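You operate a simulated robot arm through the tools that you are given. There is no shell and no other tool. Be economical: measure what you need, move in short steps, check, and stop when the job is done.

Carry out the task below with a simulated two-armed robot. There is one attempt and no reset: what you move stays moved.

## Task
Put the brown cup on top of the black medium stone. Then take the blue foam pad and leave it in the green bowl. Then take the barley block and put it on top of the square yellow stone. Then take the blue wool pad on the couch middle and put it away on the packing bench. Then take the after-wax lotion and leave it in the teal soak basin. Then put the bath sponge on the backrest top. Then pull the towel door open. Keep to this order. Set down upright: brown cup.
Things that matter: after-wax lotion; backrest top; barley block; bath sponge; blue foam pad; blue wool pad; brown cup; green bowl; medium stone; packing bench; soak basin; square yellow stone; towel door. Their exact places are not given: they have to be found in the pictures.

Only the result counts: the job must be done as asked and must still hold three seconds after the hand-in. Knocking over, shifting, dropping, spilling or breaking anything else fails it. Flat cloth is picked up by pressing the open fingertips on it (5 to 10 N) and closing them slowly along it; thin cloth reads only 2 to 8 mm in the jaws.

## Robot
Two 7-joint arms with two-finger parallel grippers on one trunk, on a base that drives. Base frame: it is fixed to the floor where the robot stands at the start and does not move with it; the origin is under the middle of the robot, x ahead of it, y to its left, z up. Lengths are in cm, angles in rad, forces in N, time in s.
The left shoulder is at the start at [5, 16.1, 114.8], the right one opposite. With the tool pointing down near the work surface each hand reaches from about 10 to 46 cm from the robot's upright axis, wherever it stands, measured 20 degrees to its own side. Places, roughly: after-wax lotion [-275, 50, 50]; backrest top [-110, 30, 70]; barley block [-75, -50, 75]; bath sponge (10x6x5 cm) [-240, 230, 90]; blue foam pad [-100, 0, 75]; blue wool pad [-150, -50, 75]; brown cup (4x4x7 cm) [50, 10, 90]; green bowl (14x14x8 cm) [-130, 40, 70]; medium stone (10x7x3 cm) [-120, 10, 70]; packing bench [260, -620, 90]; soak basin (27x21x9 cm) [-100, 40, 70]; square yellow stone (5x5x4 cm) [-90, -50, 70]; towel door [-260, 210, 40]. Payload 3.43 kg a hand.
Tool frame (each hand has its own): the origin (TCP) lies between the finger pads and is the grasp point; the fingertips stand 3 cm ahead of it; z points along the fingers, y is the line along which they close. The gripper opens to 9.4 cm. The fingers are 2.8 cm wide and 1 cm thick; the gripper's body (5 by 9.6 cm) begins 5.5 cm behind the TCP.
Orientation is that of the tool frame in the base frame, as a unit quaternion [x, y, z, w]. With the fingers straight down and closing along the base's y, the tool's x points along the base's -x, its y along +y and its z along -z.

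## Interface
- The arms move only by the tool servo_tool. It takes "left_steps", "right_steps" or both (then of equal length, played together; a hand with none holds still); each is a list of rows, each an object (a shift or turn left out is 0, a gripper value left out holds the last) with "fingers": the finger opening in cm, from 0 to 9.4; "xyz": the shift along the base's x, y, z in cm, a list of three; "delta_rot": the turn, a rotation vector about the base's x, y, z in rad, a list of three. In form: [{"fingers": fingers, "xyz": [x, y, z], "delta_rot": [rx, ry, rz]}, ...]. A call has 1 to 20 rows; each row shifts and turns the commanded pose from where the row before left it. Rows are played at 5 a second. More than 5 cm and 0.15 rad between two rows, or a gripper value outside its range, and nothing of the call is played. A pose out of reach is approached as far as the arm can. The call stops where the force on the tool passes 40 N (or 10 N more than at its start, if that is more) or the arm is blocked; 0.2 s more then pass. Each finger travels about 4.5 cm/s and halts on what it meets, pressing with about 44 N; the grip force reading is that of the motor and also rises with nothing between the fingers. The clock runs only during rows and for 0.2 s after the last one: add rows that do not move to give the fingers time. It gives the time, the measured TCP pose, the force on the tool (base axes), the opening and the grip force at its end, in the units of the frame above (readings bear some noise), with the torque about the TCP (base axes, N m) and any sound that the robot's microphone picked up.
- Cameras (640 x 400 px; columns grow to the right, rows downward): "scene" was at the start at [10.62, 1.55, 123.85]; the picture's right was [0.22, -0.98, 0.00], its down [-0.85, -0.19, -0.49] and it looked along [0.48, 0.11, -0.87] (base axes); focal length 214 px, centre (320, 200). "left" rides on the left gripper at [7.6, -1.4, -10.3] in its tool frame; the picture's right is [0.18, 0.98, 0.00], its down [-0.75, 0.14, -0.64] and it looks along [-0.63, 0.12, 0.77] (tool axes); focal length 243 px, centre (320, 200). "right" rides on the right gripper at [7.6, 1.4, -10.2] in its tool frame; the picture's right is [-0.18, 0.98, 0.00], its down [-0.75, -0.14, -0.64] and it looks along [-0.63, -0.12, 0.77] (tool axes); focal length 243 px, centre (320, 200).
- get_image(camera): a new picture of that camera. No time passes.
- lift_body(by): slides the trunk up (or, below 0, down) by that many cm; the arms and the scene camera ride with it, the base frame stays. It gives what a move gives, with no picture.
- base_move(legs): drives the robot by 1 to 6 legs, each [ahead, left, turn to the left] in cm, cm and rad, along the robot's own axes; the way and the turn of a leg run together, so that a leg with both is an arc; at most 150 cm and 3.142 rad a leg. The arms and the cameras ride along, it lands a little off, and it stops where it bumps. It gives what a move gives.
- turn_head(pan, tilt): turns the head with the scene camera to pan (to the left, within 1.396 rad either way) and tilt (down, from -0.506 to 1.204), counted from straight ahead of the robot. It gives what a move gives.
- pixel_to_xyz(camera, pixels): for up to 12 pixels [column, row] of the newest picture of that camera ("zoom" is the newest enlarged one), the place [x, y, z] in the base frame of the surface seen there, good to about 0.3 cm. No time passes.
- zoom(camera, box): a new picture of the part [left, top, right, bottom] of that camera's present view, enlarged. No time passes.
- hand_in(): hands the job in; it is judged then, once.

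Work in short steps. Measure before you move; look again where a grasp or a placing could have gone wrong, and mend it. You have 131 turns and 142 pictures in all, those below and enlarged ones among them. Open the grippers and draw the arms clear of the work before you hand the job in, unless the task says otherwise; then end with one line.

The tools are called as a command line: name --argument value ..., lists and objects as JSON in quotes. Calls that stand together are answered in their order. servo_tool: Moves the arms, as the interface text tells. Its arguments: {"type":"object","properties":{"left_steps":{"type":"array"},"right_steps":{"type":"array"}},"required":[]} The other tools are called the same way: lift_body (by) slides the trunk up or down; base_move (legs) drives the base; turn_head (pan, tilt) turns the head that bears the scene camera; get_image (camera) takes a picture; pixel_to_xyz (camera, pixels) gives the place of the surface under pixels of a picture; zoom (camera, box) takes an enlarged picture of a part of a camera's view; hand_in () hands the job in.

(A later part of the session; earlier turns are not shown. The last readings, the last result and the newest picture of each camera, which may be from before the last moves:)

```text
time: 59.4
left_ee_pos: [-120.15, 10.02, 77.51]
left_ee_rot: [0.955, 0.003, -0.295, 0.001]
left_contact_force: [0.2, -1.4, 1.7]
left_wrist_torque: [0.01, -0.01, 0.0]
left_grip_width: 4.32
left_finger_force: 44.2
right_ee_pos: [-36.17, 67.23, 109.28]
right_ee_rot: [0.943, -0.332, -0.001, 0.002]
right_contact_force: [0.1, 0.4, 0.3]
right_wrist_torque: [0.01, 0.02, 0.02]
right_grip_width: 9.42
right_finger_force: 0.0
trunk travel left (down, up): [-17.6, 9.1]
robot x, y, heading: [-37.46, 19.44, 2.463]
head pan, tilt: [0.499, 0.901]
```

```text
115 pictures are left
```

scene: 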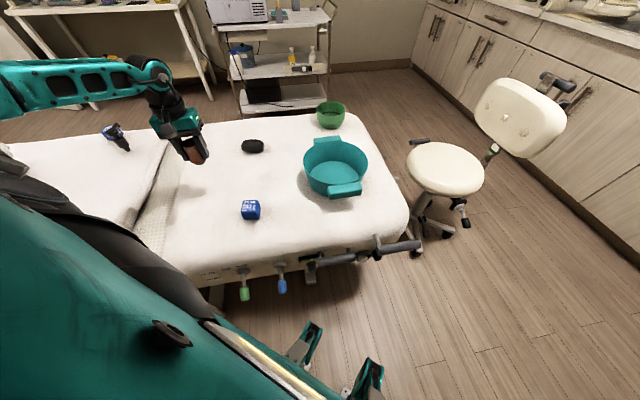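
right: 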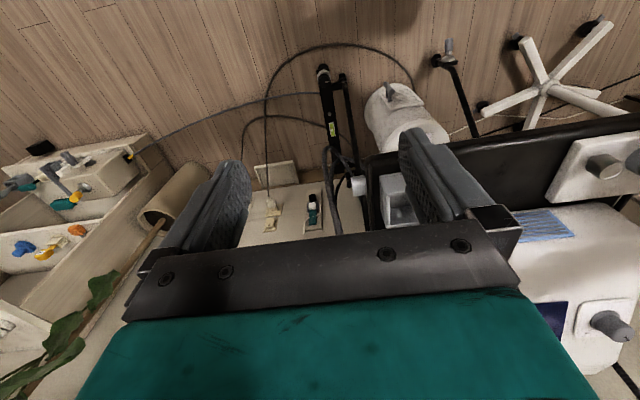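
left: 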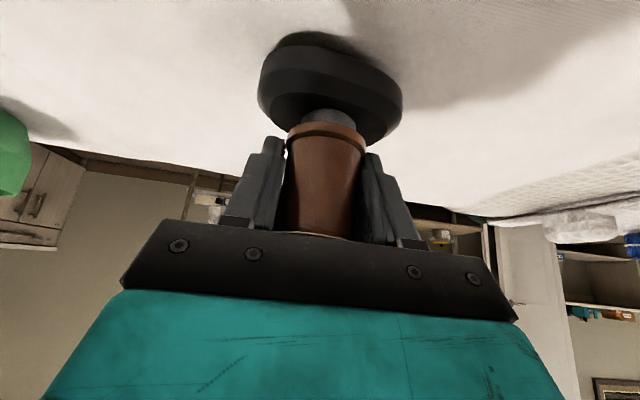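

Contact on the stone (force +2.5 N). I open slowly and back out along the tool axis.

servo_tool --left_steps '[{"fingers": 4.5}, {"fingers": 5.2}, {"fingers": 6.5}, {"fingers": 8}, {}, {"xyz": [1.7, 0, 2.5]}, {"xyz": [2.2, 0, 3.2]}, {"xyz": [2.2, 0, 3.2]}, {"xyz": [2.2, 0, 3.2]}, {}]'

get_image --camera "left"

zoom --camera "scene" --box '[170, 90, 410, 240]'

```text
time: 61.6
left_ee_pos: [-111.95, 10.02, 89.53]
left_ee_rot: [0.956, 0.002, -0.294, 0.001]
left_contact_force: [-0.5, 0.1, -0.1]
left_wrist_torque: [-0.02, -0.01, -0.02]
left_grip_width: 8.01
left_finger_force: 0.0
right_ee_pos: [-36.18, 67.4, 109.1]
right_ee_rot: [0.943, -0.332, 0.0, 0.002]
right_contact_force: [0.5, 0.0, 0.5]
right_wrist_torque: [0.01, 0.0, 0.0]
right_grip_width: 9.39
right_finger_force: 0.0
trunk travel left (down, up): [-17.6, 9.1]
robot x, y, heading: [-37.21, 19.79, 2.461]
head pan, tilt: [0.499, 0.901]
```

```text
114 pictures are left
```

left: 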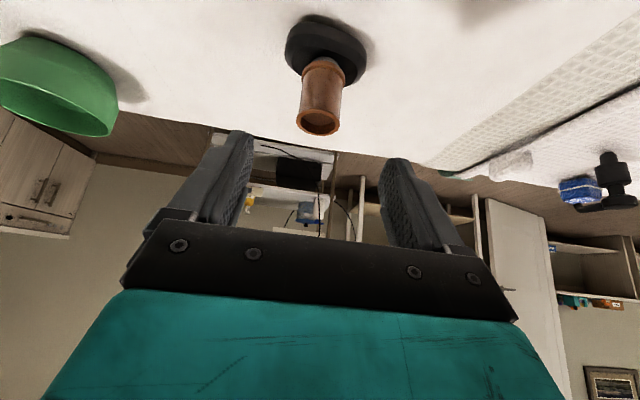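

```text
2.67 times, centred on (290, 165) of scene
```

zoom: 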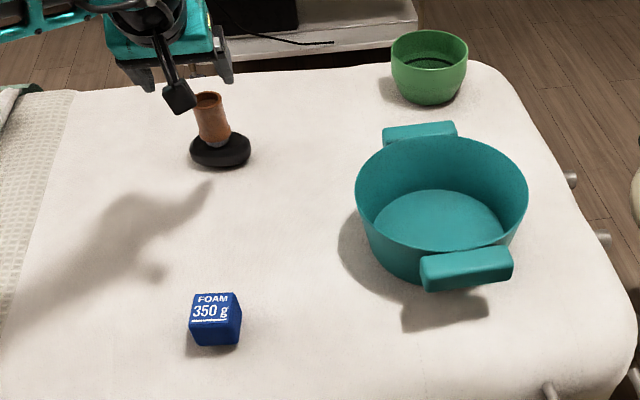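

Cup stands on the stone. Now I measure foam, bowl, couch foot end and stool.

pixel_to_xyz --camera "zoom" --pixels '[[192, 302], [236, 297], [222, 317], [213, 330], [430, 35], [400, 68], [466, 68], [430, 95], [428, 75], [500, 75], [610, 270], [440, 215]]'

get_image --camera "scene"

pixel_to_xyz --camera "scene" --pixels '[[408, 168], [447, 145], [487, 180], [450, 195], [520, 120], [565, 125], [420, 142], [420, 250], [465, 225], [520, 150], [420, 243], [350, 255]]'

```text
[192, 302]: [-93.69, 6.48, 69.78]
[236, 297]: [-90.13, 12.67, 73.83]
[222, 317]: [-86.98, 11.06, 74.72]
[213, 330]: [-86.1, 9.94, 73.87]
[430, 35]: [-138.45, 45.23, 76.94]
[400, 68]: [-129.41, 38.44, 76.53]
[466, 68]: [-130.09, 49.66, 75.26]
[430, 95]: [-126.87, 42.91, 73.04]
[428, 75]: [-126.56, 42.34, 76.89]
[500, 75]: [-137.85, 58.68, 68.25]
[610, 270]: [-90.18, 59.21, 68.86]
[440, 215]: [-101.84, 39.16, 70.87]
```

```text
112 pictures are left
```

scene: 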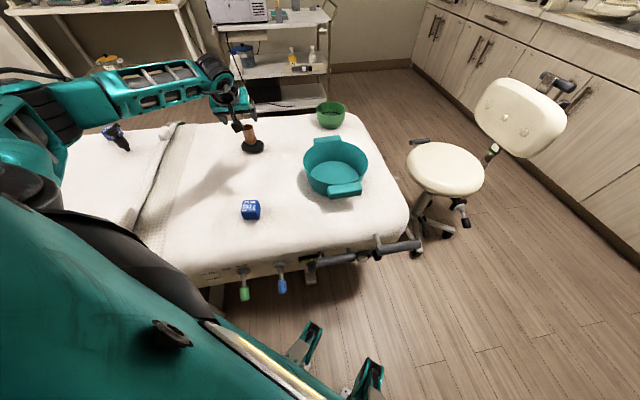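

```text
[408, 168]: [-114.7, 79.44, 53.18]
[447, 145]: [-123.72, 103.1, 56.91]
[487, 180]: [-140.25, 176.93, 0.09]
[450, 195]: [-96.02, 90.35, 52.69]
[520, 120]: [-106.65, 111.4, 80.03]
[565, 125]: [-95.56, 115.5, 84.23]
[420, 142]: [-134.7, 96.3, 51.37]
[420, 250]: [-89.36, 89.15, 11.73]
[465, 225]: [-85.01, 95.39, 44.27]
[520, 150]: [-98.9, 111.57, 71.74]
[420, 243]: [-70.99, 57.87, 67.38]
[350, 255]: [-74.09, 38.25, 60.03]
```

Foam near (-88.3,10,74.7); bowl centre (-132.5,44), rim 77. I bring the left hand above/behind the foam for a close look.

servo_tool --left_steps '[{"xyz": [4, 0, 1]}, {"xyz": [4, 0, 1], "delta_rot": [0, -0.15, 0]}, {"xyz": [4, 0, 0], "delta_rot": [0, -0.15, 0]}, {"xyz": [4, 0, 0], "delta_rot": [0, -0.15, 0]}, {"xyz": [4, 0, -2], "delta_rot": [0, -0.15, 0]}, {"xyz": [3.6, 0, -2]}, {}]'

get_image --camera "left"

```text
time: 63.2
left_ee_pos: [-87.84, 10.09, 87.42]
left_ee_rot: [1.0, 0.002, 0.003, 0.001]
left_contact_force: [-0.7, 0.6, 0.8]
left_wrist_torque: [0.01, -0.03, -0.01]
left_grip_width: 8.01
left_finger_force: 0.1
right_ee_pos: [-36.14, 67.42, 109.17]
right_ee_rot: [0.943, -0.333, -0.001, 0.001]
right_contact_force: [-0.4, -0.7, -0.4]
right_wrist_torque: [-0.02, 0.04, -0.02]
right_grip_width: 9.4
right_finger_force: 0.1
trunk travel left (down, up): [-17.6, 9.1]
robot x, y, heading: [-37.08, 19.6, 2.462]
head pan, tilt: [0.499, 0.901]
```

```text
111 pictures are left
```

left: 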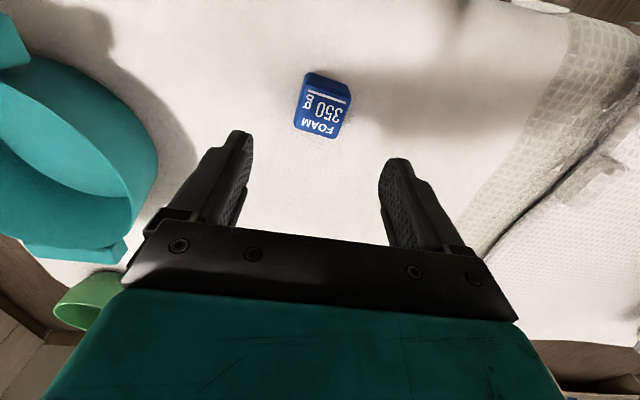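

I measure the foam's top corners.

pixel_to_xyz --camera "left" --pixels '[[307, 86], [349, 96], [336, 136], [297, 126], [323, 110], [310, 77]]'

```text
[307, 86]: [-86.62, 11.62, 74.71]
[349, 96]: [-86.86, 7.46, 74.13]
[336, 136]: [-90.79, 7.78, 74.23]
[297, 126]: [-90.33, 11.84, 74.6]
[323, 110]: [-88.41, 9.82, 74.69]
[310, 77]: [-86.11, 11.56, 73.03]
```

Foam is axis-aligned, centre (-88.6,9.7), 4.3 wide. I descend to z 73.5 and grip.

servo_tool --left_steps '[{"xyz": [-0.7, -0.35, -4]}, {"xyz": [0, 0, -4]}, {"xyz": [0, 0, -3.5]}, {"xyz": [0, 0, -2.4]}, {}, {"fingers": 5}, {"fingers": 4}, {"fingers": 3}, {}, {}, {"xyz": [0, 0, 3]}, {"xyz": [0, 0, 4]}, {"xyz": [0, 0, 4]}, {}]'

get_image --camera "left"

```text
time: 66.2
left_ee_pos: [-88.57, 9.62, 84.53]
left_ee_rot: [1.0, 0.001, 0.001, 0.001]
left_contact_force: [-0.2, -0.1, -0.6]
left_wrist_torque: [-0.01, -0.03, 0.05]
left_grip_width: 5.36
left_finger_force: 43.5
right_ee_pos: [-36.22, 67.31, 109.21]
right_ee_rot: [0.943, -0.332, -0.001, 0.001]
right_contact_force: [-0.5, 0.5, 0.4]
right_wrist_torque: [0.0, -0.01, 0.03]
right_grip_width: 9.4
right_finger_force: 0.1
trunk travel left (down, up): [-17.6, 9.1]
robot x, y, heading: [-37.09, 19.53, 2.466]
head pan, tilt: [0.499, 0.901]
```

```text
110 pictures are left
```

left: 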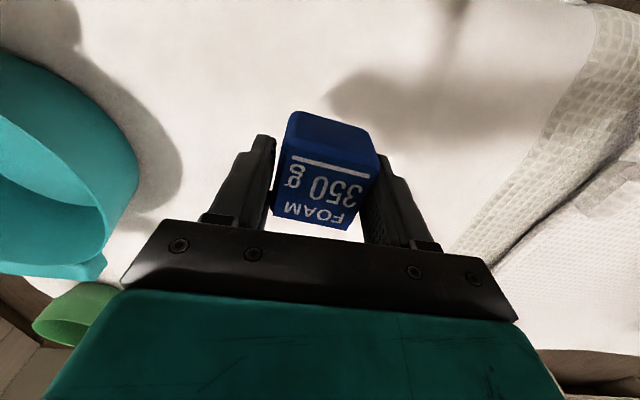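

Held (5.36 cm). I raise and retract the hand, then drive along the couch to about (-38.5,48), turning so the left shoulder faces the bowl.

servo_tool --left_steps '[{"xyz": [2, 0, 4]}, {"xyz": [2, 0, 4]}, {"xyz": [2, 0, 4]}, {"xyz": [2, 0, 4]}, {}]'

base_move --legs '[[19, -22, 0], [0, 0, -0.32]]'

base_move --legs '[[1.0, 2, 0]]'

lift_body --by -12

```text
time: 67.4
left_ee_pos: [-80.83, 9.65, 100.53]
left_ee_rot: [1.0, 0.002, 0.001, 0.001]
left_contact_force: [0.0, -0.5, -0.8]
left_wrist_torque: [0.01, -0.02, 0.0]
left_grip_width: 5.34
left_finger_force: 44.3
right_ee_pos: [-36.27, 67.25, 109.2]
right_ee_rot: [0.943, -0.333, 0.0, 0.001]
right_contact_force: [-0.6, 0.6, 0.2]
right_wrist_torque: [0.03, 0.01, 0.01]
right_grip_width: 9.42
right_finger_force: 0.1
trunk travel left (down, up): [-17.6, 9.1]
robot x, y, heading: [-37.37, 19.68, 2.458]
head pan, tilt: [0.499, 0.901]
```

```text
time: 70.4
left_ee_pos: [-83.1, 52.69, 100.49]
left_ee_rot: [0.988, -0.157, 0.001, 0.001]
left_contact_force: [-0.2, -1.1, -0.8]
left_wrist_torque: [0.0, 0.0, 0.0]
left_grip_width: 5.23
left_finger_force: 43.9
right_ee_pos: [-22.63, 93.47, 109.22]
right_ee_rot: [0.878, -0.478, -0.002, 0.002]
right_contact_force: [0.2, -0.4, -0.1]
right_wrist_torque: [0.0, 0.01, 0.0]
right_grip_width: 9.38
right_finger_force: 0.1
trunk travel left (down, up): [-17.6, 9.1]
robot x, y, heading: [-38.39, 48.52, 2.144]
head pan, tilt: [0.499, 0.901]
```

```text
time: 71.2
left_ee_pos: [-85.37, 52.56, 100.39]
left_ee_rot: [0.988, -0.157, 0.001, 0.001]
left_contact_force: [-0.6, -1.3, -0.8]
left_wrist_torque: [0.0, -0.01, 0.0]
left_grip_width: 5.21
left_finger_force: 44.1
right_ee_pos: [-25.04, 93.16, 109.28]
right_ee_rot: [0.878, -0.478, 0.0, 0.001]
right_contact_force: [-0.1, -0.1, 0.5]
right_wrist_torque: [-0.01, 0.0, 0.0]
right_grip_width: 9.4
right_finger_force: 0.0
trunk travel left (down, up): [-17.6, 9.1]
robot x, y, heading: [-40.85, 48.12, 2.138]
head pan, tilt: [0.499, 0.901]
```

```text
time: 72.7
left_ee_pos: [-85.37, 52.45, 88.59]
left_ee_rot: [0.987, -0.158, 0.0, 0.001]
left_contact_force: [-0.6, 0.8, 0.3]
left_wrist_torque: [0.03, 0.01, 0.0]
left_grip_width: 5.2
left_finger_force: 44.1
right_ee_pos: [-24.9, 93.11, 97.29]
right_ee_rot: [0.878, -0.479, -0.001, 0.001]
right_contact_force: [0.6, -0.3, -0.2]
right_wrist_torque: [-0.03, 0.01, -0.01]
right_grip_width: 9.41
right_finger_force: 0.1
trunk travel left (down, up): [-5.6, 21.1]
robot x, y, heading: [-40.49, 47.97, 2.142]
head pan, tilt: [0.499, 0.901]
```

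I move over the basin toward the bowl, straighten yaw and begin pitching.

servo_tool --left_steps '[{"xyz": [-4, -1.1, 1], "delta_rot": [0, 0, 0.15]}, {"xyz": [-4, -1.1, 1], "delta_rot": [0, 0, 0.15]}, {"xyz": [-4, -1.1, 1]}, {"xyz": [-4, -1.1, 0.5], "delta_rot": [0, 0.14, 0]}, {"xyz": [-4, -1.1, 0.5], "delta_rot": [0, 0.14, 0]}, {"xyz": [-4, -1.1, 0], "delta_rot": [0, 0.14, 0]}, {"xyz": [-4, -1.1, 0], "delta_rot": [0, 0.14, 0]}, {"xyz": [-4, -0.8, 0], "delta_rot": [0, 0.14, 0]}, {"delta_rot": [0, 0.15, 0]}, {"delta_rot": [0, 0.15, 0]}, {"xyz": [-4, 0, -1]}, {"xyz": [-4, 0, -1]}, {}]'

get_image --camera "left"

get_image --camera "scene"

```text
time: 75.5
left_ee_pos: [-125.28, 43.96, 90.49]
left_ee_rot: [0.878, -0.006, -0.478, 0.005]
left_contact_force: [0.2, -0.1, -0.1]
left_wrist_torque: [-0.02, 0.02, -0.01]
left_grip_width: 5.15
left_finger_force: 44.1
right_ee_pos: [-24.98, 93.24, 97.08]
right_ee_rot: [0.879, -0.477, 0.0, 0.001]
right_contact_force: [-0.3, -0.8, 0.7]
right_wrist_torque: [0.0, 0.02, -0.02]
right_grip_width: 9.38
right_finger_force: 0.1
trunk travel left (down, up): [-5.6, 21.1]
robot x, y, heading: [-40.74, 48.15, 2.143]
head pan, tilt: [0.499, 0.901]
```

```text
109 pictures are left
```

left: 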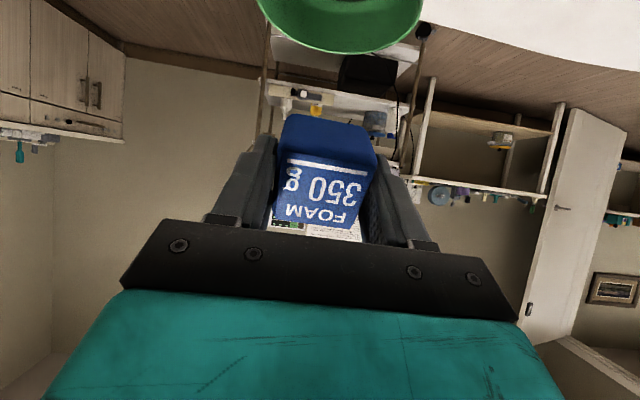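

```text
108 pictures are left
```

scene: 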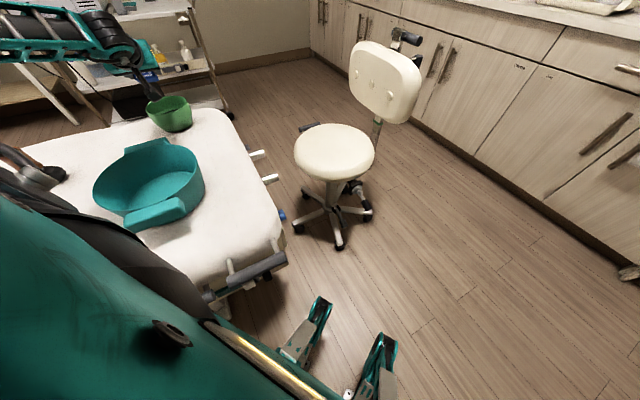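

I zoom to check the arm's clearance from the cup (near (50,170)).

zoom --camera "scene" --box '[0, 0, 240, 240]'

```text
1.67 times, centred on (120, 120) of scene
```

zoom: 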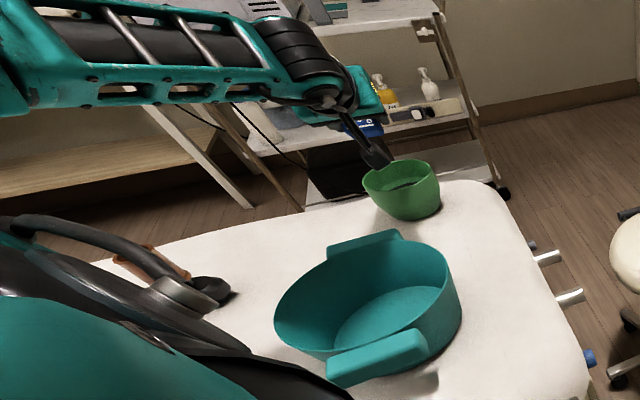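

Clear. I move forward over the bowl centre and lower to z≈80.

servo_tool --left_steps '[{"xyz": [-3.2, 0, 0]}, {"xyz": [-3.2, 0, 0]}, {"xyz": [0, 0, -3]}, {"xyz": [0, 0, -3]}, {"xyz": [0, 0, -3]}, {}, {}]'

get_image --camera "left"

zoom --camera "scene" --box '[60, 40, 240, 160]'

```text
time: 77.1
left_ee_pos: [-131.86, 44.03, 81.42]
left_ee_rot: [0.878, -0.006, -0.478, 0.004]
left_contact_force: [-0.5, -0.3, -0.9]
left_wrist_torque: [0.01, -0.05, -0.01]
left_grip_width: 5.14
left_finger_force: 44.3
right_ee_pos: [-24.89, 93.29, 97.21]
right_ee_rot: [0.878, -0.478, -0.001, 0.002]
right_contact_force: [0.0, -0.2, 0.2]
right_wrist_torque: [0.05, -0.01, -0.03]
right_grip_width: 9.38
right_finger_force: 0.1
trunk travel left (down, up): [-5.6, 21.1]
robot x, y, heading: [-41.18, 48.16, 2.141]
head pan, tilt: [0.499, 0.901]
```

```text
106 pictures are left
```

left: 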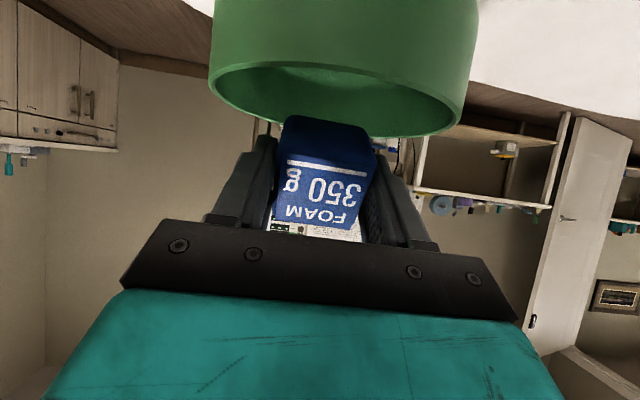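

```text
3.33 times, centred on (150, 100) of scene
```

zoom: 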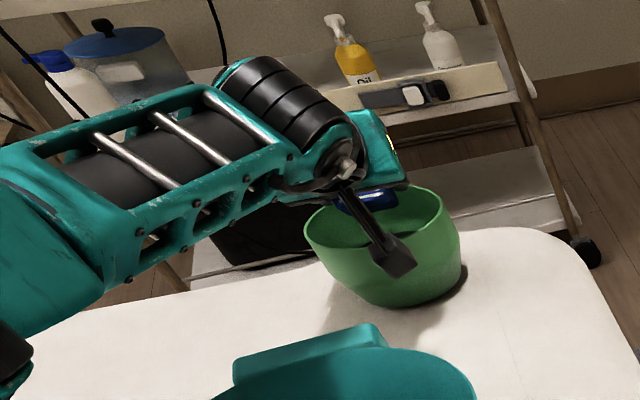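

I shift 0.5 cm toward -y, lower 2 cm and release the foam inside the bowl, then back out.

servo_tool --left_steps '[{"xyz": [-0.3, -0.5, -1]}, {"xyz": [0, 0, -1]}, {}, {"fingers": 5.5}, {"fingers": 6.5}, {"fingers": 7.5}, {}, {}, {"xyz": [0, 0, 3]}, {"xyz": [0, 0, 4]}, {"xyz": [0, 0, 3]}, {}]'

get_image --camera "left"

zoom --camera "scene" --box '[60, 40, 240, 160]'

```text
time: 79.7
left_ee_pos: [-132.04, 43.53, 89.69]
left_ee_rot: [0.878, -0.007, -0.478, 0.004]
left_contact_force: [-0.3, 0.7, 0.2]
left_wrist_torque: [0.02, 0.03, -0.02]
left_grip_width: 7.49
left_finger_force: 0.1
right_ee_pos: [-24.86, 93.26, 97.29]
right_ee_rot: [0.878, -0.479, -0.001, 0.002]
right_contact_force: [-0.1, -0.4, 0.0]
right_wrist_torque: [-0.02, -0.01, 0.0]
right_grip_width: 9.41
right_finger_force: 0.0
trunk travel left (down, up): [-5.6, 21.1]
robot x, y, heading: [-40.63, 48.35, 2.144]
head pan, tilt: [0.499, 0.901]
```

```text
104 pictures are left
```

left: 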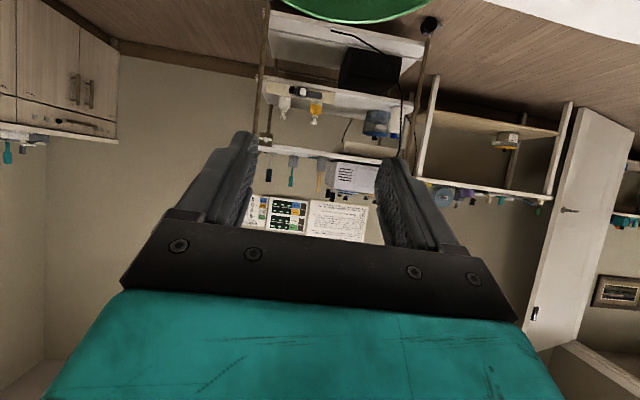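

```text
3.33 times, centred on (150, 100) of scene
```

zoom: 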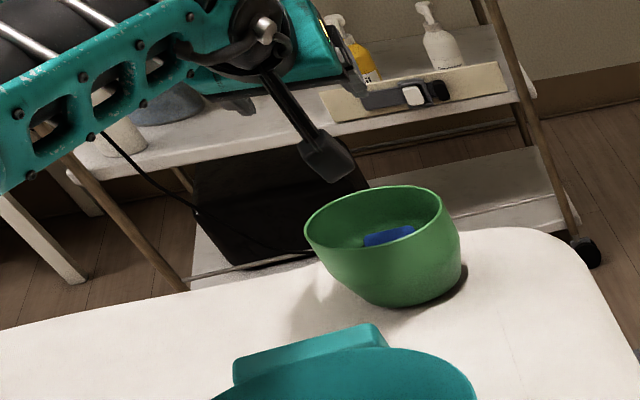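

Foam is in the bowl. I draw the arm back over the couch, unpitch, and re-yaw, then raise the trunk and drive toward the barley block.

servo_tool --left_steps '[{"xyz": [4.4, 1, 1]}, {"xyz": [4.4, 1, 1], "delta_rot": [0, -0.145, 0]}, {"xyz": [4.4, 1, 1], "delta_rot": [0, -0.145, 0]}, {"xyz": [4.4, 1, 1], "delta_rot": [0, -0.145, 0]}, {"xyz": [4.4, 1.5, 1], "delta_rot": [0, -0.145, 0]}, {"xyz": [4.4, 1.5, 1], "delta_rot": [0, -0.145, 0]}, {"xyz": [4.4, 1.5, 0], "delta_rot": [0, -0.145, 0]}, {"xyz": [4.4, 1.5, 0], "delta_rot": [0, -0.125, 0]}, {"xyz": [4.4, 2, 0], "delta_rot": [0, 0, -0.145]}, {"xyz": [4.4, 2, 0], "delta_rot": [0, 0, -0.145]}, {"xyz": [4.4, 2, 0], "delta_rot": [0, 0, -0.145]}, {"xyz": [4.4, 2, 0], "delta_rot": [0, 0, -0.145]}, {"xyz": [4.4, 1, 0], "delta_rot": [0, 0, -0.145]}, {"delta_rot": [0, 0, -0.145]}, {"delta_rot": [0, 0, -0.13]}, {}]'

lift_body --by 12

base_move --legs '[[0, -6, 0], [0, 0, 1.0], [0, 82, 0]]'

turn_head --pan 0.3 --tilt 0.85

get_image --camera "scene"

```text
time: 83.1
left_ee_pos: [-74.87, 62.5, 95.47]
left_ee_rot: [0.873, -0.488, -0.002, 0.001]
left_contact_force: [1.3, -0.1, 0.2]
left_wrist_torque: [-0.03, -0.02, 0.03]
left_grip_width: 7.51
left_finger_force: 0.1
right_ee_pos: [-24.91, 93.2, 97.12]
right_ee_rot: [0.878, -0.478, -0.001, 0.002]
right_contact_force: [0.3, -0.5, -0.5]
right_wrist_torque: [0.01, -0.01, -0.02]
right_grip_width: 9.36
right_finger_force: 0.0
trunk travel left (down, up): [-5.6, 21.1]
robot x, y, heading: [-41.05, 48.02, 2.147]
head pan, tilt: [0.499, 0.901]
```

```text
time: 84.6
left_ee_pos: [-74.81, 62.58, 107.54]
left_ee_rot: [0.874, -0.487, -0.001, 0.001]
left_contact_force: [0.5, -0.4, 0.5]
left_wrist_torque: [-0.04, -0.04, -0.03]
left_grip_width: 7.52
left_finger_force: 0.1
right_ee_pos: [-24.98, 93.21, 109.21]
right_ee_rot: [0.878, -0.478, -0.001, 0.002]
right_contact_force: [0.8, -0.4, -0.6]
right_wrist_torque: [0.02, 0.01, -0.05]
right_grip_width: 9.39
right_finger_force: 0.1
trunk travel left (down, up): [-17.6, 9.1]
robot x, y, heading: [-40.71, 47.98, 2.139]
head pan, tilt: [0.499, 0.901]
```

```text
time: 92.2
left_ee_pos: [-66.51, -51.61, 107.41]
left_ee_rot: [1.0, -0.01, -0.001, 0.001]
left_contact_force: [-0.3, 1.1, -0.3]
left_wrist_torque: [0.0, 0.01, -0.01]
left_grip_width: 7.49
left_finger_force: 0.0
right_ee_pos: [-64.91, 7.05, 109.23]
right_ee_rot: [1.0, 0.0, 0.0, 0.0]
right_contact_force: [0.2, 0.1, 0.7]
right_wrist_torque: [0.01, -0.01, 0.0]
right_grip_width: 9.44
right_finger_force: 0.0
trunk travel left (down, up): [-17.6, 9.1]
robot x, y, heading: [-35.96, -31.0, 3.133]
head pan, tilt: [0.499, 0.901]
```

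```text
time: 92.9
left_ee_pos: [-66.42, -51.53, 107.44]
left_ee_rot: [1.0, -0.009, -0.001, 0.001]
left_contact_force: [-0.6, -0.3, 0.1]
left_wrist_torque: [-0.02, -0.02, -0.01]
left_grip_width: 7.51
left_finger_force: 0.1
right_ee_pos: [-65.1, 6.98, 109.18]
right_ee_rot: [1.0, 0.0, 0.0, 0.001]
right_contact_force: [-0.5, 0.3, 0.0]
right_wrist_torque: [-0.06, -0.02, 0.02]
right_grip_width: 9.42
right_finger_force: 0.0
trunk travel left (down, up): [-17.6, 9.1]
robot x, y, heading: [-35.68, -30.81, 3.137]
head pan, tilt: [0.3, 0.85]
```

```text
102 pictures are left
```

scene: 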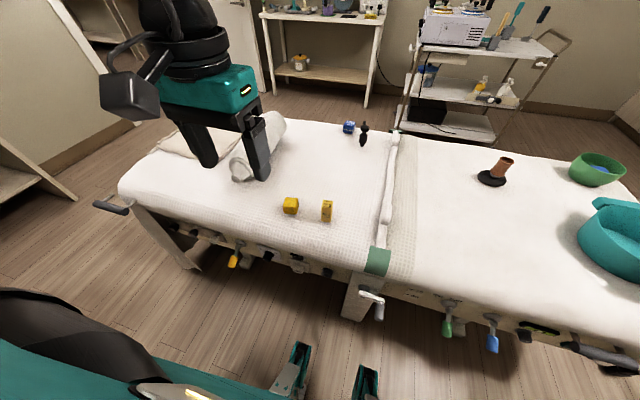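

I zoom on the yellow stone/barley block and the blue pad at (349,127).

zoom --camera "scene" --box '[250, 110, 410, 230]'

pixel_to_xyz --camera "zoom" --pixels '[[165, 365], [135, 362], [195, 365], [165, 390], [295, 372], [325, 370], [310, 360], [305, 420], [395, 65], [455, 70], [310, 380], [385, 80]]'

```text
3.33 times, centred on (330, 170) of scene
```

zoom: 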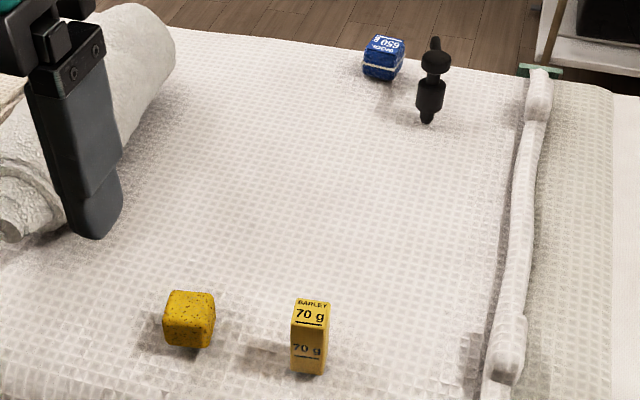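

```text
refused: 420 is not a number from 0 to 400
```

pixel_to_xyz --camera "zoom" --pixels '[[187, 297], [168, 295], [212, 295], [190, 335], [298, 310], [328, 308], [312, 303], [310, 345], [382, 48], [430, 60], [380, 70], [428, 115]]'

get_image --camera "left"

```text
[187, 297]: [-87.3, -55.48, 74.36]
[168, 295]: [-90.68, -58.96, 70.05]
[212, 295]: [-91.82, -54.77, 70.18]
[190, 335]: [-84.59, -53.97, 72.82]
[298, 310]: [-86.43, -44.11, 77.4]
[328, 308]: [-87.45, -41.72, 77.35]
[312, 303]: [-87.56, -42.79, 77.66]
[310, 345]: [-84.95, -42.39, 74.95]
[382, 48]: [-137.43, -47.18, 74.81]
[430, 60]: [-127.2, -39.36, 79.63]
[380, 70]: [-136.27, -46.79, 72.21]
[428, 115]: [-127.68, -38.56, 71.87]
```

```text
100 pictures are left
```

left: 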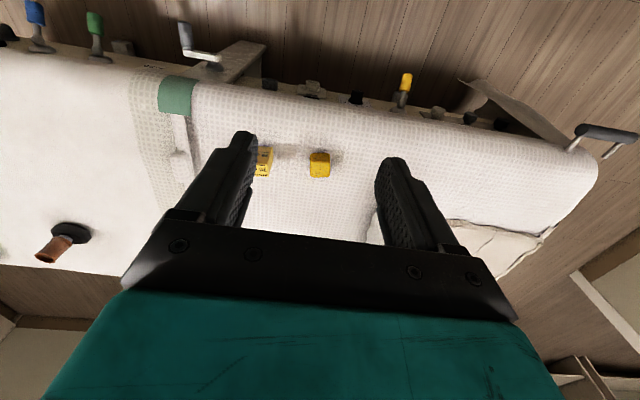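

Barley block stands upright near (-86.5,-42.7), top 77.6; stone near (-87,-54), top 74.4. I move the hand above the block and look.

servo_tool --left_steps '[{"xyz": [-3.5, 1.4, -2.5]}, {"xyz": [-3.5, 1.4, -2.5]}, {"xyz": [-3.5, 1.4, -2.5]}, {"xyz": [-3.5, 1.4, -2.5]}, {"xyz": [-3.5, 1.4, -2.5]}, {"xyz": [-2.7, 1.6, -2.5]}, {}]'

get_image --camera "left"

```text
time: 94.5
left_ee_pos: [-82.98, -47.36, 94.61]
left_ee_rot: [1.0, -0.01, -0.002, 0.001]
left_contact_force: [0.6, -0.1, 0.3]
left_wrist_torque: [0.02, 0.0, 0.01]
left_grip_width: 7.5
left_finger_force: 0.1
left hand out of reach, approached as far as the arm can: row 5, 6
right_ee_pos: [-65.01, 6.96, 109.28]
right_ee_rot: [1.0, 0.0, 0.0, 0.002]
right_contact_force: [1.2, 0.0, -0.2]
right_wrist_torque: [0.01, -0.01, 0.01]
right_grip_width: 9.38
right_finger_force: 0.1
trunk travel left (down, up): [-17.6, 9.1]
robot x, y, heading: [-35.63, -30.92, 3.14]
head pan, tilt: [0.3, 0.85]
```

```text
99 pictures are left
```

left: 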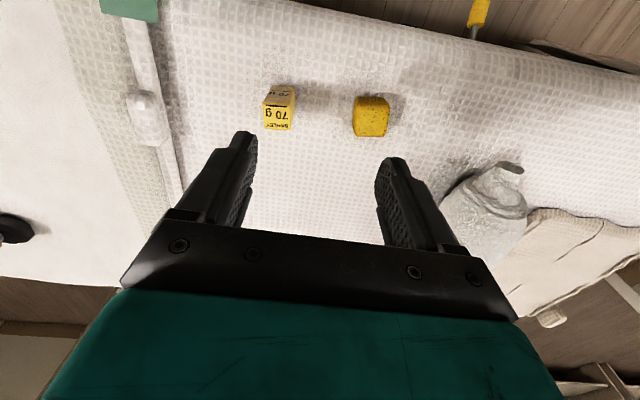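

The arm claims to be out of reach here, unlike before; posture may be the matter. I measure the blocks and try another small approach.

pixel_to_xyz --camera "left" --pixels '[[265, 104], [293, 104], [291, 129], [265, 127], [278, 117], [357, 97], [389, 102], [387, 135], [356, 128], [372, 115]]'

servo_tool --left_steps '[{"xyz": [0, 3, -1]}, {"xyz": [-1, 2, -2]}, {"xyz": [-1, 0, -2]}, {}]'

```text
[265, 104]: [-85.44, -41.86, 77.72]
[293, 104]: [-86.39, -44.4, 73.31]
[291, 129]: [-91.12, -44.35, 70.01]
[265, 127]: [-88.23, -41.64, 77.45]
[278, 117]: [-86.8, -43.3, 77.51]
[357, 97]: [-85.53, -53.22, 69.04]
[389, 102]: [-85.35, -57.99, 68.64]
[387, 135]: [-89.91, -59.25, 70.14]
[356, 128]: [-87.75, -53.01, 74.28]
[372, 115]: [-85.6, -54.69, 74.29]
```

```text
time: 95.5
left_ee_pos: [-81.61, -47.42, 92.74]
left_ee_rot: [1.0, -0.01, -0.002, 0.001]
left_contact_force: [0.6, 0.7, 0.7]
left_wrist_torque: [-0.01, 0.01, -0.01]
left_grip_width: 7.48
left_finger_force: 0.1
left hand out of reach, approached as far as the arm can: row 1, 2, 3
right_ee_pos: [-64.99, 7.01, 109.28]
right_ee_rot: [1.0, 0.0, 0.0, 0.001]
right_contact_force: [-0.6, 0.1, 1.0]
right_wrist_torque: [0.02, -0.02, 0.02]
right_grip_width: 9.39
right_finger_force: 0.0
trunk travel left (down, up): [-17.6, 9.1]
robot x, y, heading: [-35.9, -31.33, 3.142]
head pan, tilt: [0.3, 0.85]
```

The arm is stuck in a poor posture. I raise it, turn the base right 0.7 rad (as in the earlier good posture) and re-yaw the hand.

servo_tool --left_steps '[{"xyz": [3, 0, 4]}, {"xyz": [3, 0, 4]}, {"xyz": [3, 0, 4]}, {}]'

base_move --legs '[[0, 0, -0.7]]'

servo_tool --left_steps '[{"delta_rot": [0, 0, 0.14], "xyz": [0, -3, 0]}, {"delta_rot": [0, 0, 0.14], "xyz": [0, -3, 0]}, {"delta_rot": [0, 0, 0.14], "xyz": [0, -3, 0]}, {"delta_rot": [0, 0, 0.14], "xyz": [0, -3, 0]}, {"delta_rot": [0, 0, 0.14], "xyz": [0, -3, 0]}, {}]'

```text
time: 96.5
left_ee_pos: [-72.6, -47.31, 104.84]
left_ee_rot: [1.0, -0.009, -0.001, 0.002]
left_contact_force: [0.0, -0.6, -0.1]
left_wrist_torque: [-0.01, -0.02, 0.02]
left_grip_width: 7.49
left_finger_force: 0.0
right_ee_pos: [-65.05, 6.97, 109.17]
right_ee_rot: [1.0, 0.0, 0.0, 0.001]
right_contact_force: [0.1, 0.1, -0.4]
right_wrist_torque: [-0.01, 0.0, 0.01]
right_grip_width: 9.41
right_finger_force: 0.2
trunk travel left (down, up): [-17.6, 9.1]
robot x, y, heading: [-35.56, -30.9, 3.135]
head pan, tilt: [0.3, 0.85]
```

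```text
time: 98.7
left_ee_pos: [-74.72, -20.01, 104.81]
left_ee_rot: [0.937, -0.348, -0.002, 0.001]
left_contact_force: [0.7, -0.8, 1.1]
left_wrist_torque: [-0.01, 0.02, 0.0]
left_grip_width: 7.47
left_finger_force: 0.1
right_ee_pos: [-34.32, 16.92, 109.2]
right_ee_rot: [0.941, -0.339, -0.001, 0.002]
right_contact_force: [0.5, -0.4, 0.9]
right_wrist_torque: [-0.01, -0.02, 0.0]
right_grip_width: 9.38
right_finger_force: 0.0
trunk travel left (down, up): [-17.6, 9.1]
robot x, y, heading: [-35.94, -30.55, 2.443]
head pan, tilt: [0.3, 0.85]
```

```text
time: 100.1
left_ee_pos: [-74.5, -34.85, 104.89]
left_ee_rot: [1.0, -0.005, -0.001, 0.001]
left_contact_force: [0.6, 0.3, -0.4]
left_wrist_torque: [0.01, -0.01, -0.02]
left_grip_width: 7.5
left_finger_force: 0.0
right_ee_pos: [-34.1, 16.9, 109.09]
right_ee_rot: [0.941, -0.339, -0.001, 0.001]
right_contact_force: [-0.1, 0.5, -0.4]
right_wrist_torque: [0.0, -0.01, 0.0]
right_grip_width: 9.42
right_finger_force: 0.0
trunk travel left (down, up): [-17.6, 9.1]
robot x, y, heading: [-35.93, -30.93, 2.448]
head pan, tilt: [0.3, 0.85]
```

Now I move over the block at (-87,-43).

servo_tool --left_steps '[{"xyz": [-3.2, -2, -2.8]}, {"xyz": [-3.2, -2, -2.8]}, {"xyz": [-3.2, -2, -2.8]}, {"xyz": [-3, -2.2, -2.8]}, {"xyz": [0, 0, -3]}, {"xyz": [0, 0, -3]}, {}]'

get_image --camera "left"

```text
time: 101.7
left_ee_pos: [-87.43, -43.28, 87.63]
left_ee_rot: [1.0, -0.006, -0.001, 0.001]
left_contact_force: [0.1, -0.6, 1.1]
left_wrist_torque: [0.01, 0.01, 0.02]
left_grip_width: 7.52
left_finger_force: 0.1
right_ee_pos: [-34.17, 16.95, 109.13]
right_ee_rot: [0.941, -0.339, -0.001, 0.001]
right_contact_force: [0.4, -0.9, -0.1]
right_wrist_torque: [-0.02, -0.02, -0.03]
right_grip_width: 9.39
right_finger_force: 0.0
trunk travel left (down, up): [-17.6, 9.1]
robot x, y, heading: [-35.79, -31.24, 2.445]
head pan, tilt: [0.3, 0.85]
```

```text
98 pictures are left
```

left: 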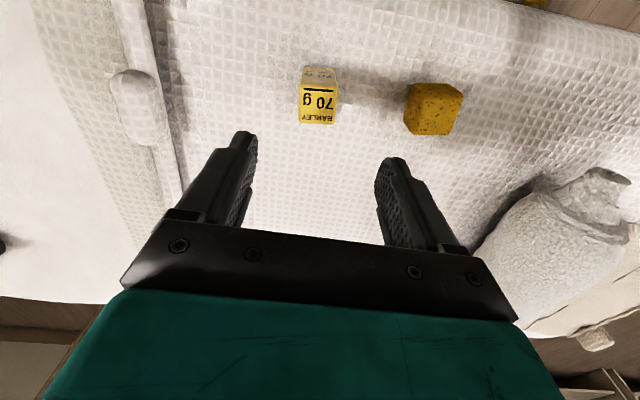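

Works now. I measure block and stone tops.

pixel_to_xyz --camera "left" --pixels '[[304, 83], [334, 86], [332, 121], [302, 120], [318, 103], [420, 86], [456, 92], [450, 130], [410, 127], [432, 108]]'

```text
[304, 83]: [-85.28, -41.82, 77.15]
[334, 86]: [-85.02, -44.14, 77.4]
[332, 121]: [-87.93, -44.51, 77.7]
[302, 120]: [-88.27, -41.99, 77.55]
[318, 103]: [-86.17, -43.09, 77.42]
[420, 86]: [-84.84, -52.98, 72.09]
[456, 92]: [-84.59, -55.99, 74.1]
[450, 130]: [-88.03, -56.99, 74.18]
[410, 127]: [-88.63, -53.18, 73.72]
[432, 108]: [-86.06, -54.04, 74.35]
```

Block centre (-86.6,-43.1); stone centre ≈ (-86.5,-54.8). I descend, grip the block and lift.

servo_tool --left_steps '[{"xyz": [0.8, 0.2, -4], "fingers": 6}, {"xyz": [0, 0, -4]}, {"xyz": [0, 0, -4]}, {}, {"fingers": 4}, {"fingers": 3}, {"fingers": 2}, {}, {}, {"xyz": [0, 0, 2]}, {"xyz": [0, 0, 4]}, {"xyz": [0, 0, 3]}, {}]'

get_image --camera "left"

```text
time: 104.5
left_ee_pos: [-86.41, -43.22, 84.74]
left_ee_rot: [1.0, -0.006, 0.0, 0.002]
left_contact_force: [-0.3, 0.1, -1.5]
left_wrist_torque: [0.01, -0.01, -0.02]
left_grip_width: 3.57
left_finger_force: 43.8
right_ee_pos: [-34.3, 16.93, 109.27]
right_ee_rot: [0.941, -0.339, 0.0, 0.001]
right_contact_force: [0.1, -0.5, -0.7]
right_wrist_torque: [0.04, -0.01, -0.01]
right_grip_width: 9.39
right_finger_force: 0.1
trunk travel left (down, up): [-17.6, 9.1]
robot x, y, heading: [-35.69, -30.85, 2.447]
head pan, tilt: [0.3, 0.85]
```

```text
97 pictures are left
```

left: 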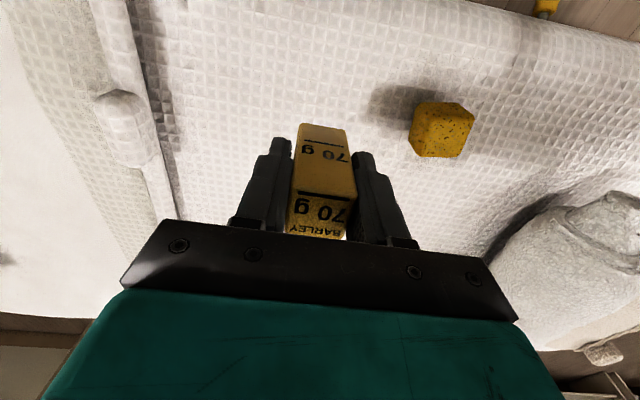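

Held. I move over the stone and look.

servo_tool --left_steps '[{"xyz": [0, -3.9, 0]}, {"xyz": [0, -3.9, 0]}, {"xyz": [-0.1, -3.8, 0]}, {"xyz": [0, 0, -2]}, {}]'

get_image --camera "left"

zoom --camera "scene" --box '[130, 100, 290, 200]'

```text
time: 105.7
left_ee_pos: [-86.4, -54.79, 82.64]
left_ee_rot: [1.0, -0.006, 0.0, 0.0]
left_contact_force: [0.2, 0.9, -1.2]
left_wrist_torque: [0.0, -0.01, 0.0]
left_grip_width: 3.56
left_finger_force: 44.0
right_ee_pos: [-34.12, 16.98, 109.25]
right_ee_rot: [0.941, -0.338, -0.001, 0.001]
right_contact_force: [0.2, 0.4, -0.5]
right_wrist_torque: [-0.01, 0.02, 0.05]
right_grip_width: 9.4
right_finger_force: 0.0
trunk travel left (down, up): [-17.6, 9.1]
robot x, y, heading: [-35.82, -31.08, 2.441]
head pan, tilt: [0.3, 0.85]
```

```text
96 pictures are left
```

left: 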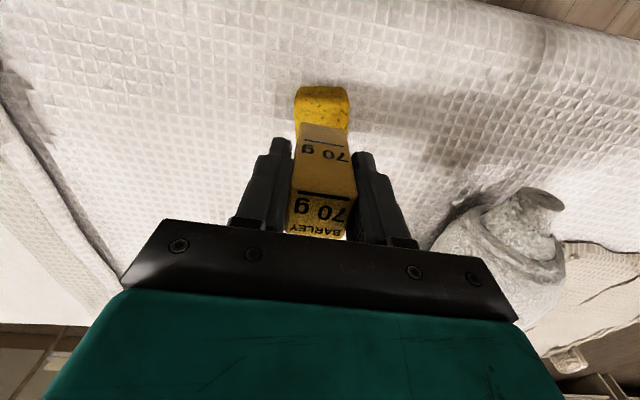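

```text
4.00 times, centred on (210, 150) of scene
```

zoom: 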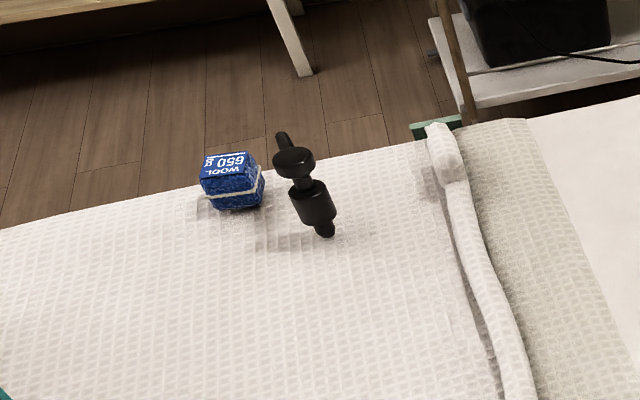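

Laterally centred. I lower to near contact.

servo_tool --left_steps '[{"xyz": [0, 0, -1.5]}, {"xyz": [0, 0, -0.7]}, {"xyz": [0, 0, -0.3]}, {"xyz": [0, 0, -0.2]}, {}]'

get_image --camera "left"

```text
time: 106.9
left_ee_pos: [-86.52, -54.74, 79.95]
left_ee_rot: [1.0, -0.006, -0.001, 0.001]
left_contact_force: [0.3, -0.7, -0.2]
left_wrist_torque: [0.01, 0.0, -0.01]
left_grip_width: 3.57
left_finger_force: 43.7
right_ee_pos: [-34.2, 17.03, 109.22]
right_ee_rot: [0.941, -0.339, 0.0, 0.001]
right_contact_force: [-0.2, -0.4, -0.2]
right_wrist_torque: [0.0, -0.01, 0.05]
right_grip_width: 9.39
right_finger_force: 0.1
trunk travel left (down, up): [-17.6, 9.1]
robot x, y, heading: [-35.9, -31.11, 2.445]
head pan, tilt: [0.3, 0.85]
```

```text
94 pictures are left
```

left: 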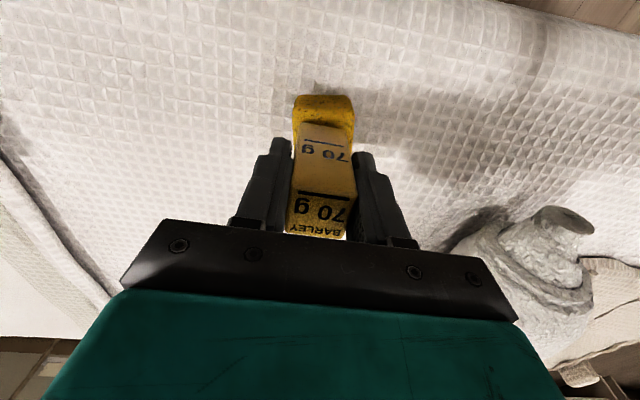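

servo_tool --left_steps '[{"xyz": [0, 0, -0.2]}, {"xyz": [0, 0, -0.2]}, {"xyz": [0, 0, -0.1]}, {}]'

```text
time: 107.9
left_ee_pos: [-86.56, -54.77, 79.67]
left_ee_rot: [1.0, -0.005, -0.002, 0.001]
left_contact_force: [2.3, -1.9, 10.7]
left_wrist_torque: [0.02, -0.21, -0.02]
left_grip_width: 3.57
left_finger_force: 44.0
right_ee_pos: [-34.11, 16.91, 109.16]
right_ee_rot: [0.941, -0.338, -0.002, 0.001]
right_contact_force: [-0.3, 0.6, 0.5]
right_wrist_torque: [0.01, 0.02, -0.01]
right_grip_width: 9.38
right_finger_force: 0.1
trunk travel left (down, up): [-17.6, 9.1]
robot x, y, heading: [-36.16, -30.85, 2.445]
head pan, tilt: [0.3, 0.85]
```

Contact (11 N). I ease 0.15 up and release gently, then rise.

servo_tool --left_steps '[{"xyz": [0, 0, 0.2]}, {"fingers": 3.7}, {"fingers": 4.2}, {"fingers": 5.5}, {"fingers": 7}, {}, {"xyz": [0, 0, 3]}, {"xyz": [0, 0, 4]}, {"xyz": [0, 0, 4]}, {}]'

get_image --camera "left"

```text
time: 110.1
left_ee_pos: [-86.83, -54.65, 90.8]
left_ee_rot: [1.0, -0.005, -0.001, 0.001]
left_contact_force: [0.8, -0.3, 0.8]
left_wrist_torque: [0.0, 0.01, -0.01]
left_grip_width: 7.01
left_finger_force: 0.1
right_ee_pos: [-34.21, 16.95, 109.22]
right_ee_rot: [0.941, -0.339, 0.0, 0.001]
right_contact_force: [-0.1, -0.5, -0.3]
right_wrist_torque: [-0.01, 0.01, 0.01]
right_grip_width: 9.39
right_finger_force: 0.0
trunk travel left (down, up): [-17.6, 9.1]
robot x, y, heading: [-35.82, -30.75, 2.449]
head pan, tilt: [0.3, 0.85]
```

```text
93 pictures are left
```

left: 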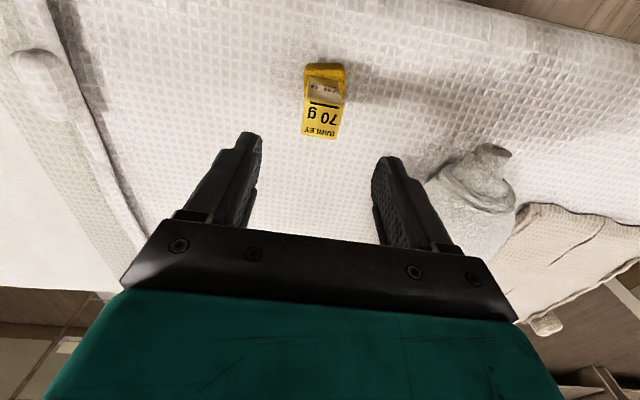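

Block stands on the stone. I raise the hand and look to the left for the way out and the couch head end.

servo_tool --left_steps '[{"xyz": [2, 0, 4]}, {"xyz": [3, 2, 4]}, {"xyz": [3, 3, 2]}, {"xyz": [3, 3, 2]}, {}]'

turn_head --pan 1.39 --tilt 0.35

get_image --camera "scene"

turn_head --pan 0.6 --tilt 0.6

get_image --camera "scene"

```text
refused: row 2 steps farther than a row can; nothing moved
```

```text
time: 111.5
left_ee_pos: [-86.92, -54.48, 90.82]
left_ee_rot: [1.0, -0.005, -0.001, 0.001]
left_contact_force: [-0.6, -0.4, 0.8]
left_wrist_torque: [0.0, 0.04, -0.01]
left_grip_width: 7.02
left_finger_force: 0.1
right_ee_pos: [-34.25, 16.96, 109.21]
right_ee_rot: [0.941, -0.338, -0.001, 0.002]
right_contact_force: [0.1, 0.7, 0.2]
right_wrist_torque: [0.03, 0.0, 0.06]
right_grip_width: 9.41
right_finger_force: 0.0
trunk travel left (down, up): [-17.6, 9.1]
robot x, y, heading: [-36.1, -30.63, 2.452]
head pan, tilt: [1.389, 0.351]
```

```text
92 pictures are left
```

scene: 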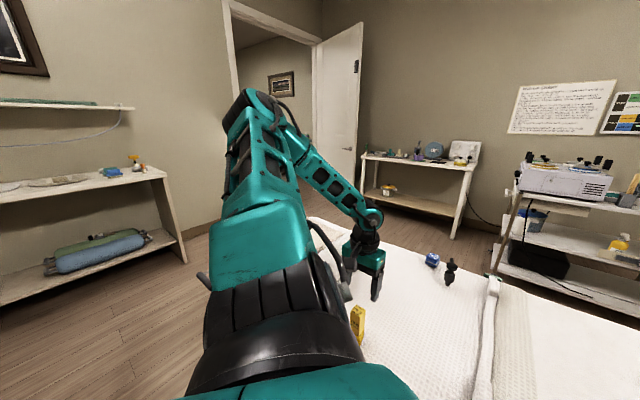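

```text
time: 112.6
left_ee_pos: [-86.68, -54.38, 90.76]
left_ee_rot: [1.0, -0.005, -0.001, 0.001]
left_contact_force: [0.2, 1.1, -0.3]
left_wrist_torque: [-0.02, -0.01, -0.01]
left_grip_width: 7.02
left_finger_force: 0.0
right_ee_pos: [-34.23, 17.04, 109.25]
right_ee_rot: [0.941, -0.339, 0.0, 0.001]
right_contact_force: [-0.4, -0.8, -0.4]
right_wrist_torque: [0.03, -0.01, 0.03]
right_grip_width: 9.41
right_finger_force: 0.1
trunk travel left (down, up): [-17.6, 9.1]
robot x, y, heading: [-35.99, -30.88, 2.443]
head pan, tilt: [0.6, 0.6]
```

```text
91 pictures are left
```

scene: 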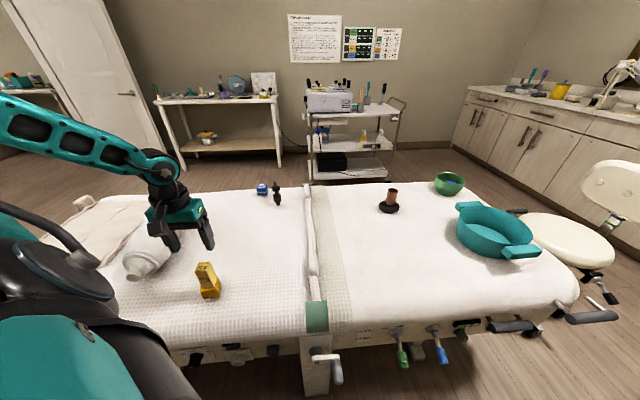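

I measure the gap between couch, trolley, table and door leaf.

pixel_to_xyz --camera "scene" --pixels '[[312, 178], [392, 178], [345, 172], [183, 165], [278, 163], [262, 185], [290, 186], [420, 180], [165, 145], [20, 152], [262, 193], [75, 200]]'

zoom --camera "scene" --box '[300, 70, 420, 190]'

```text
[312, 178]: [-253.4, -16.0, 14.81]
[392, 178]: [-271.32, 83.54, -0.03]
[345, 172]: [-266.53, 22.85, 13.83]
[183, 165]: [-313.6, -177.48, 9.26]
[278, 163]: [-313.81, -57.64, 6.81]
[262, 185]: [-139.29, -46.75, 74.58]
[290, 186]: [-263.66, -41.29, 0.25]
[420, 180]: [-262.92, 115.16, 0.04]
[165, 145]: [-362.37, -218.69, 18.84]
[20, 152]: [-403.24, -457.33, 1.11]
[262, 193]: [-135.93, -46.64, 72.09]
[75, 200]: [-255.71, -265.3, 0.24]
```

```text
3.33 times, centred on (360, 130) of scene
```

zoom: 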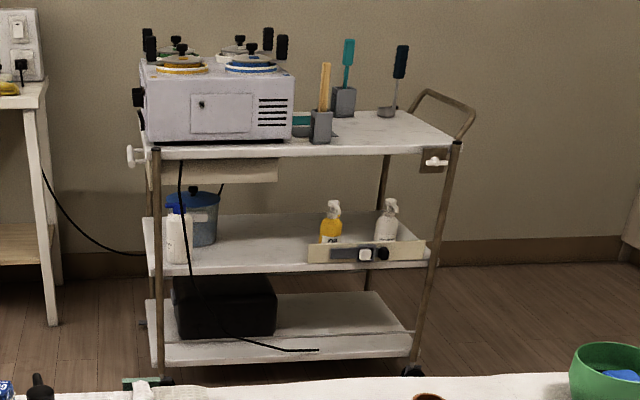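

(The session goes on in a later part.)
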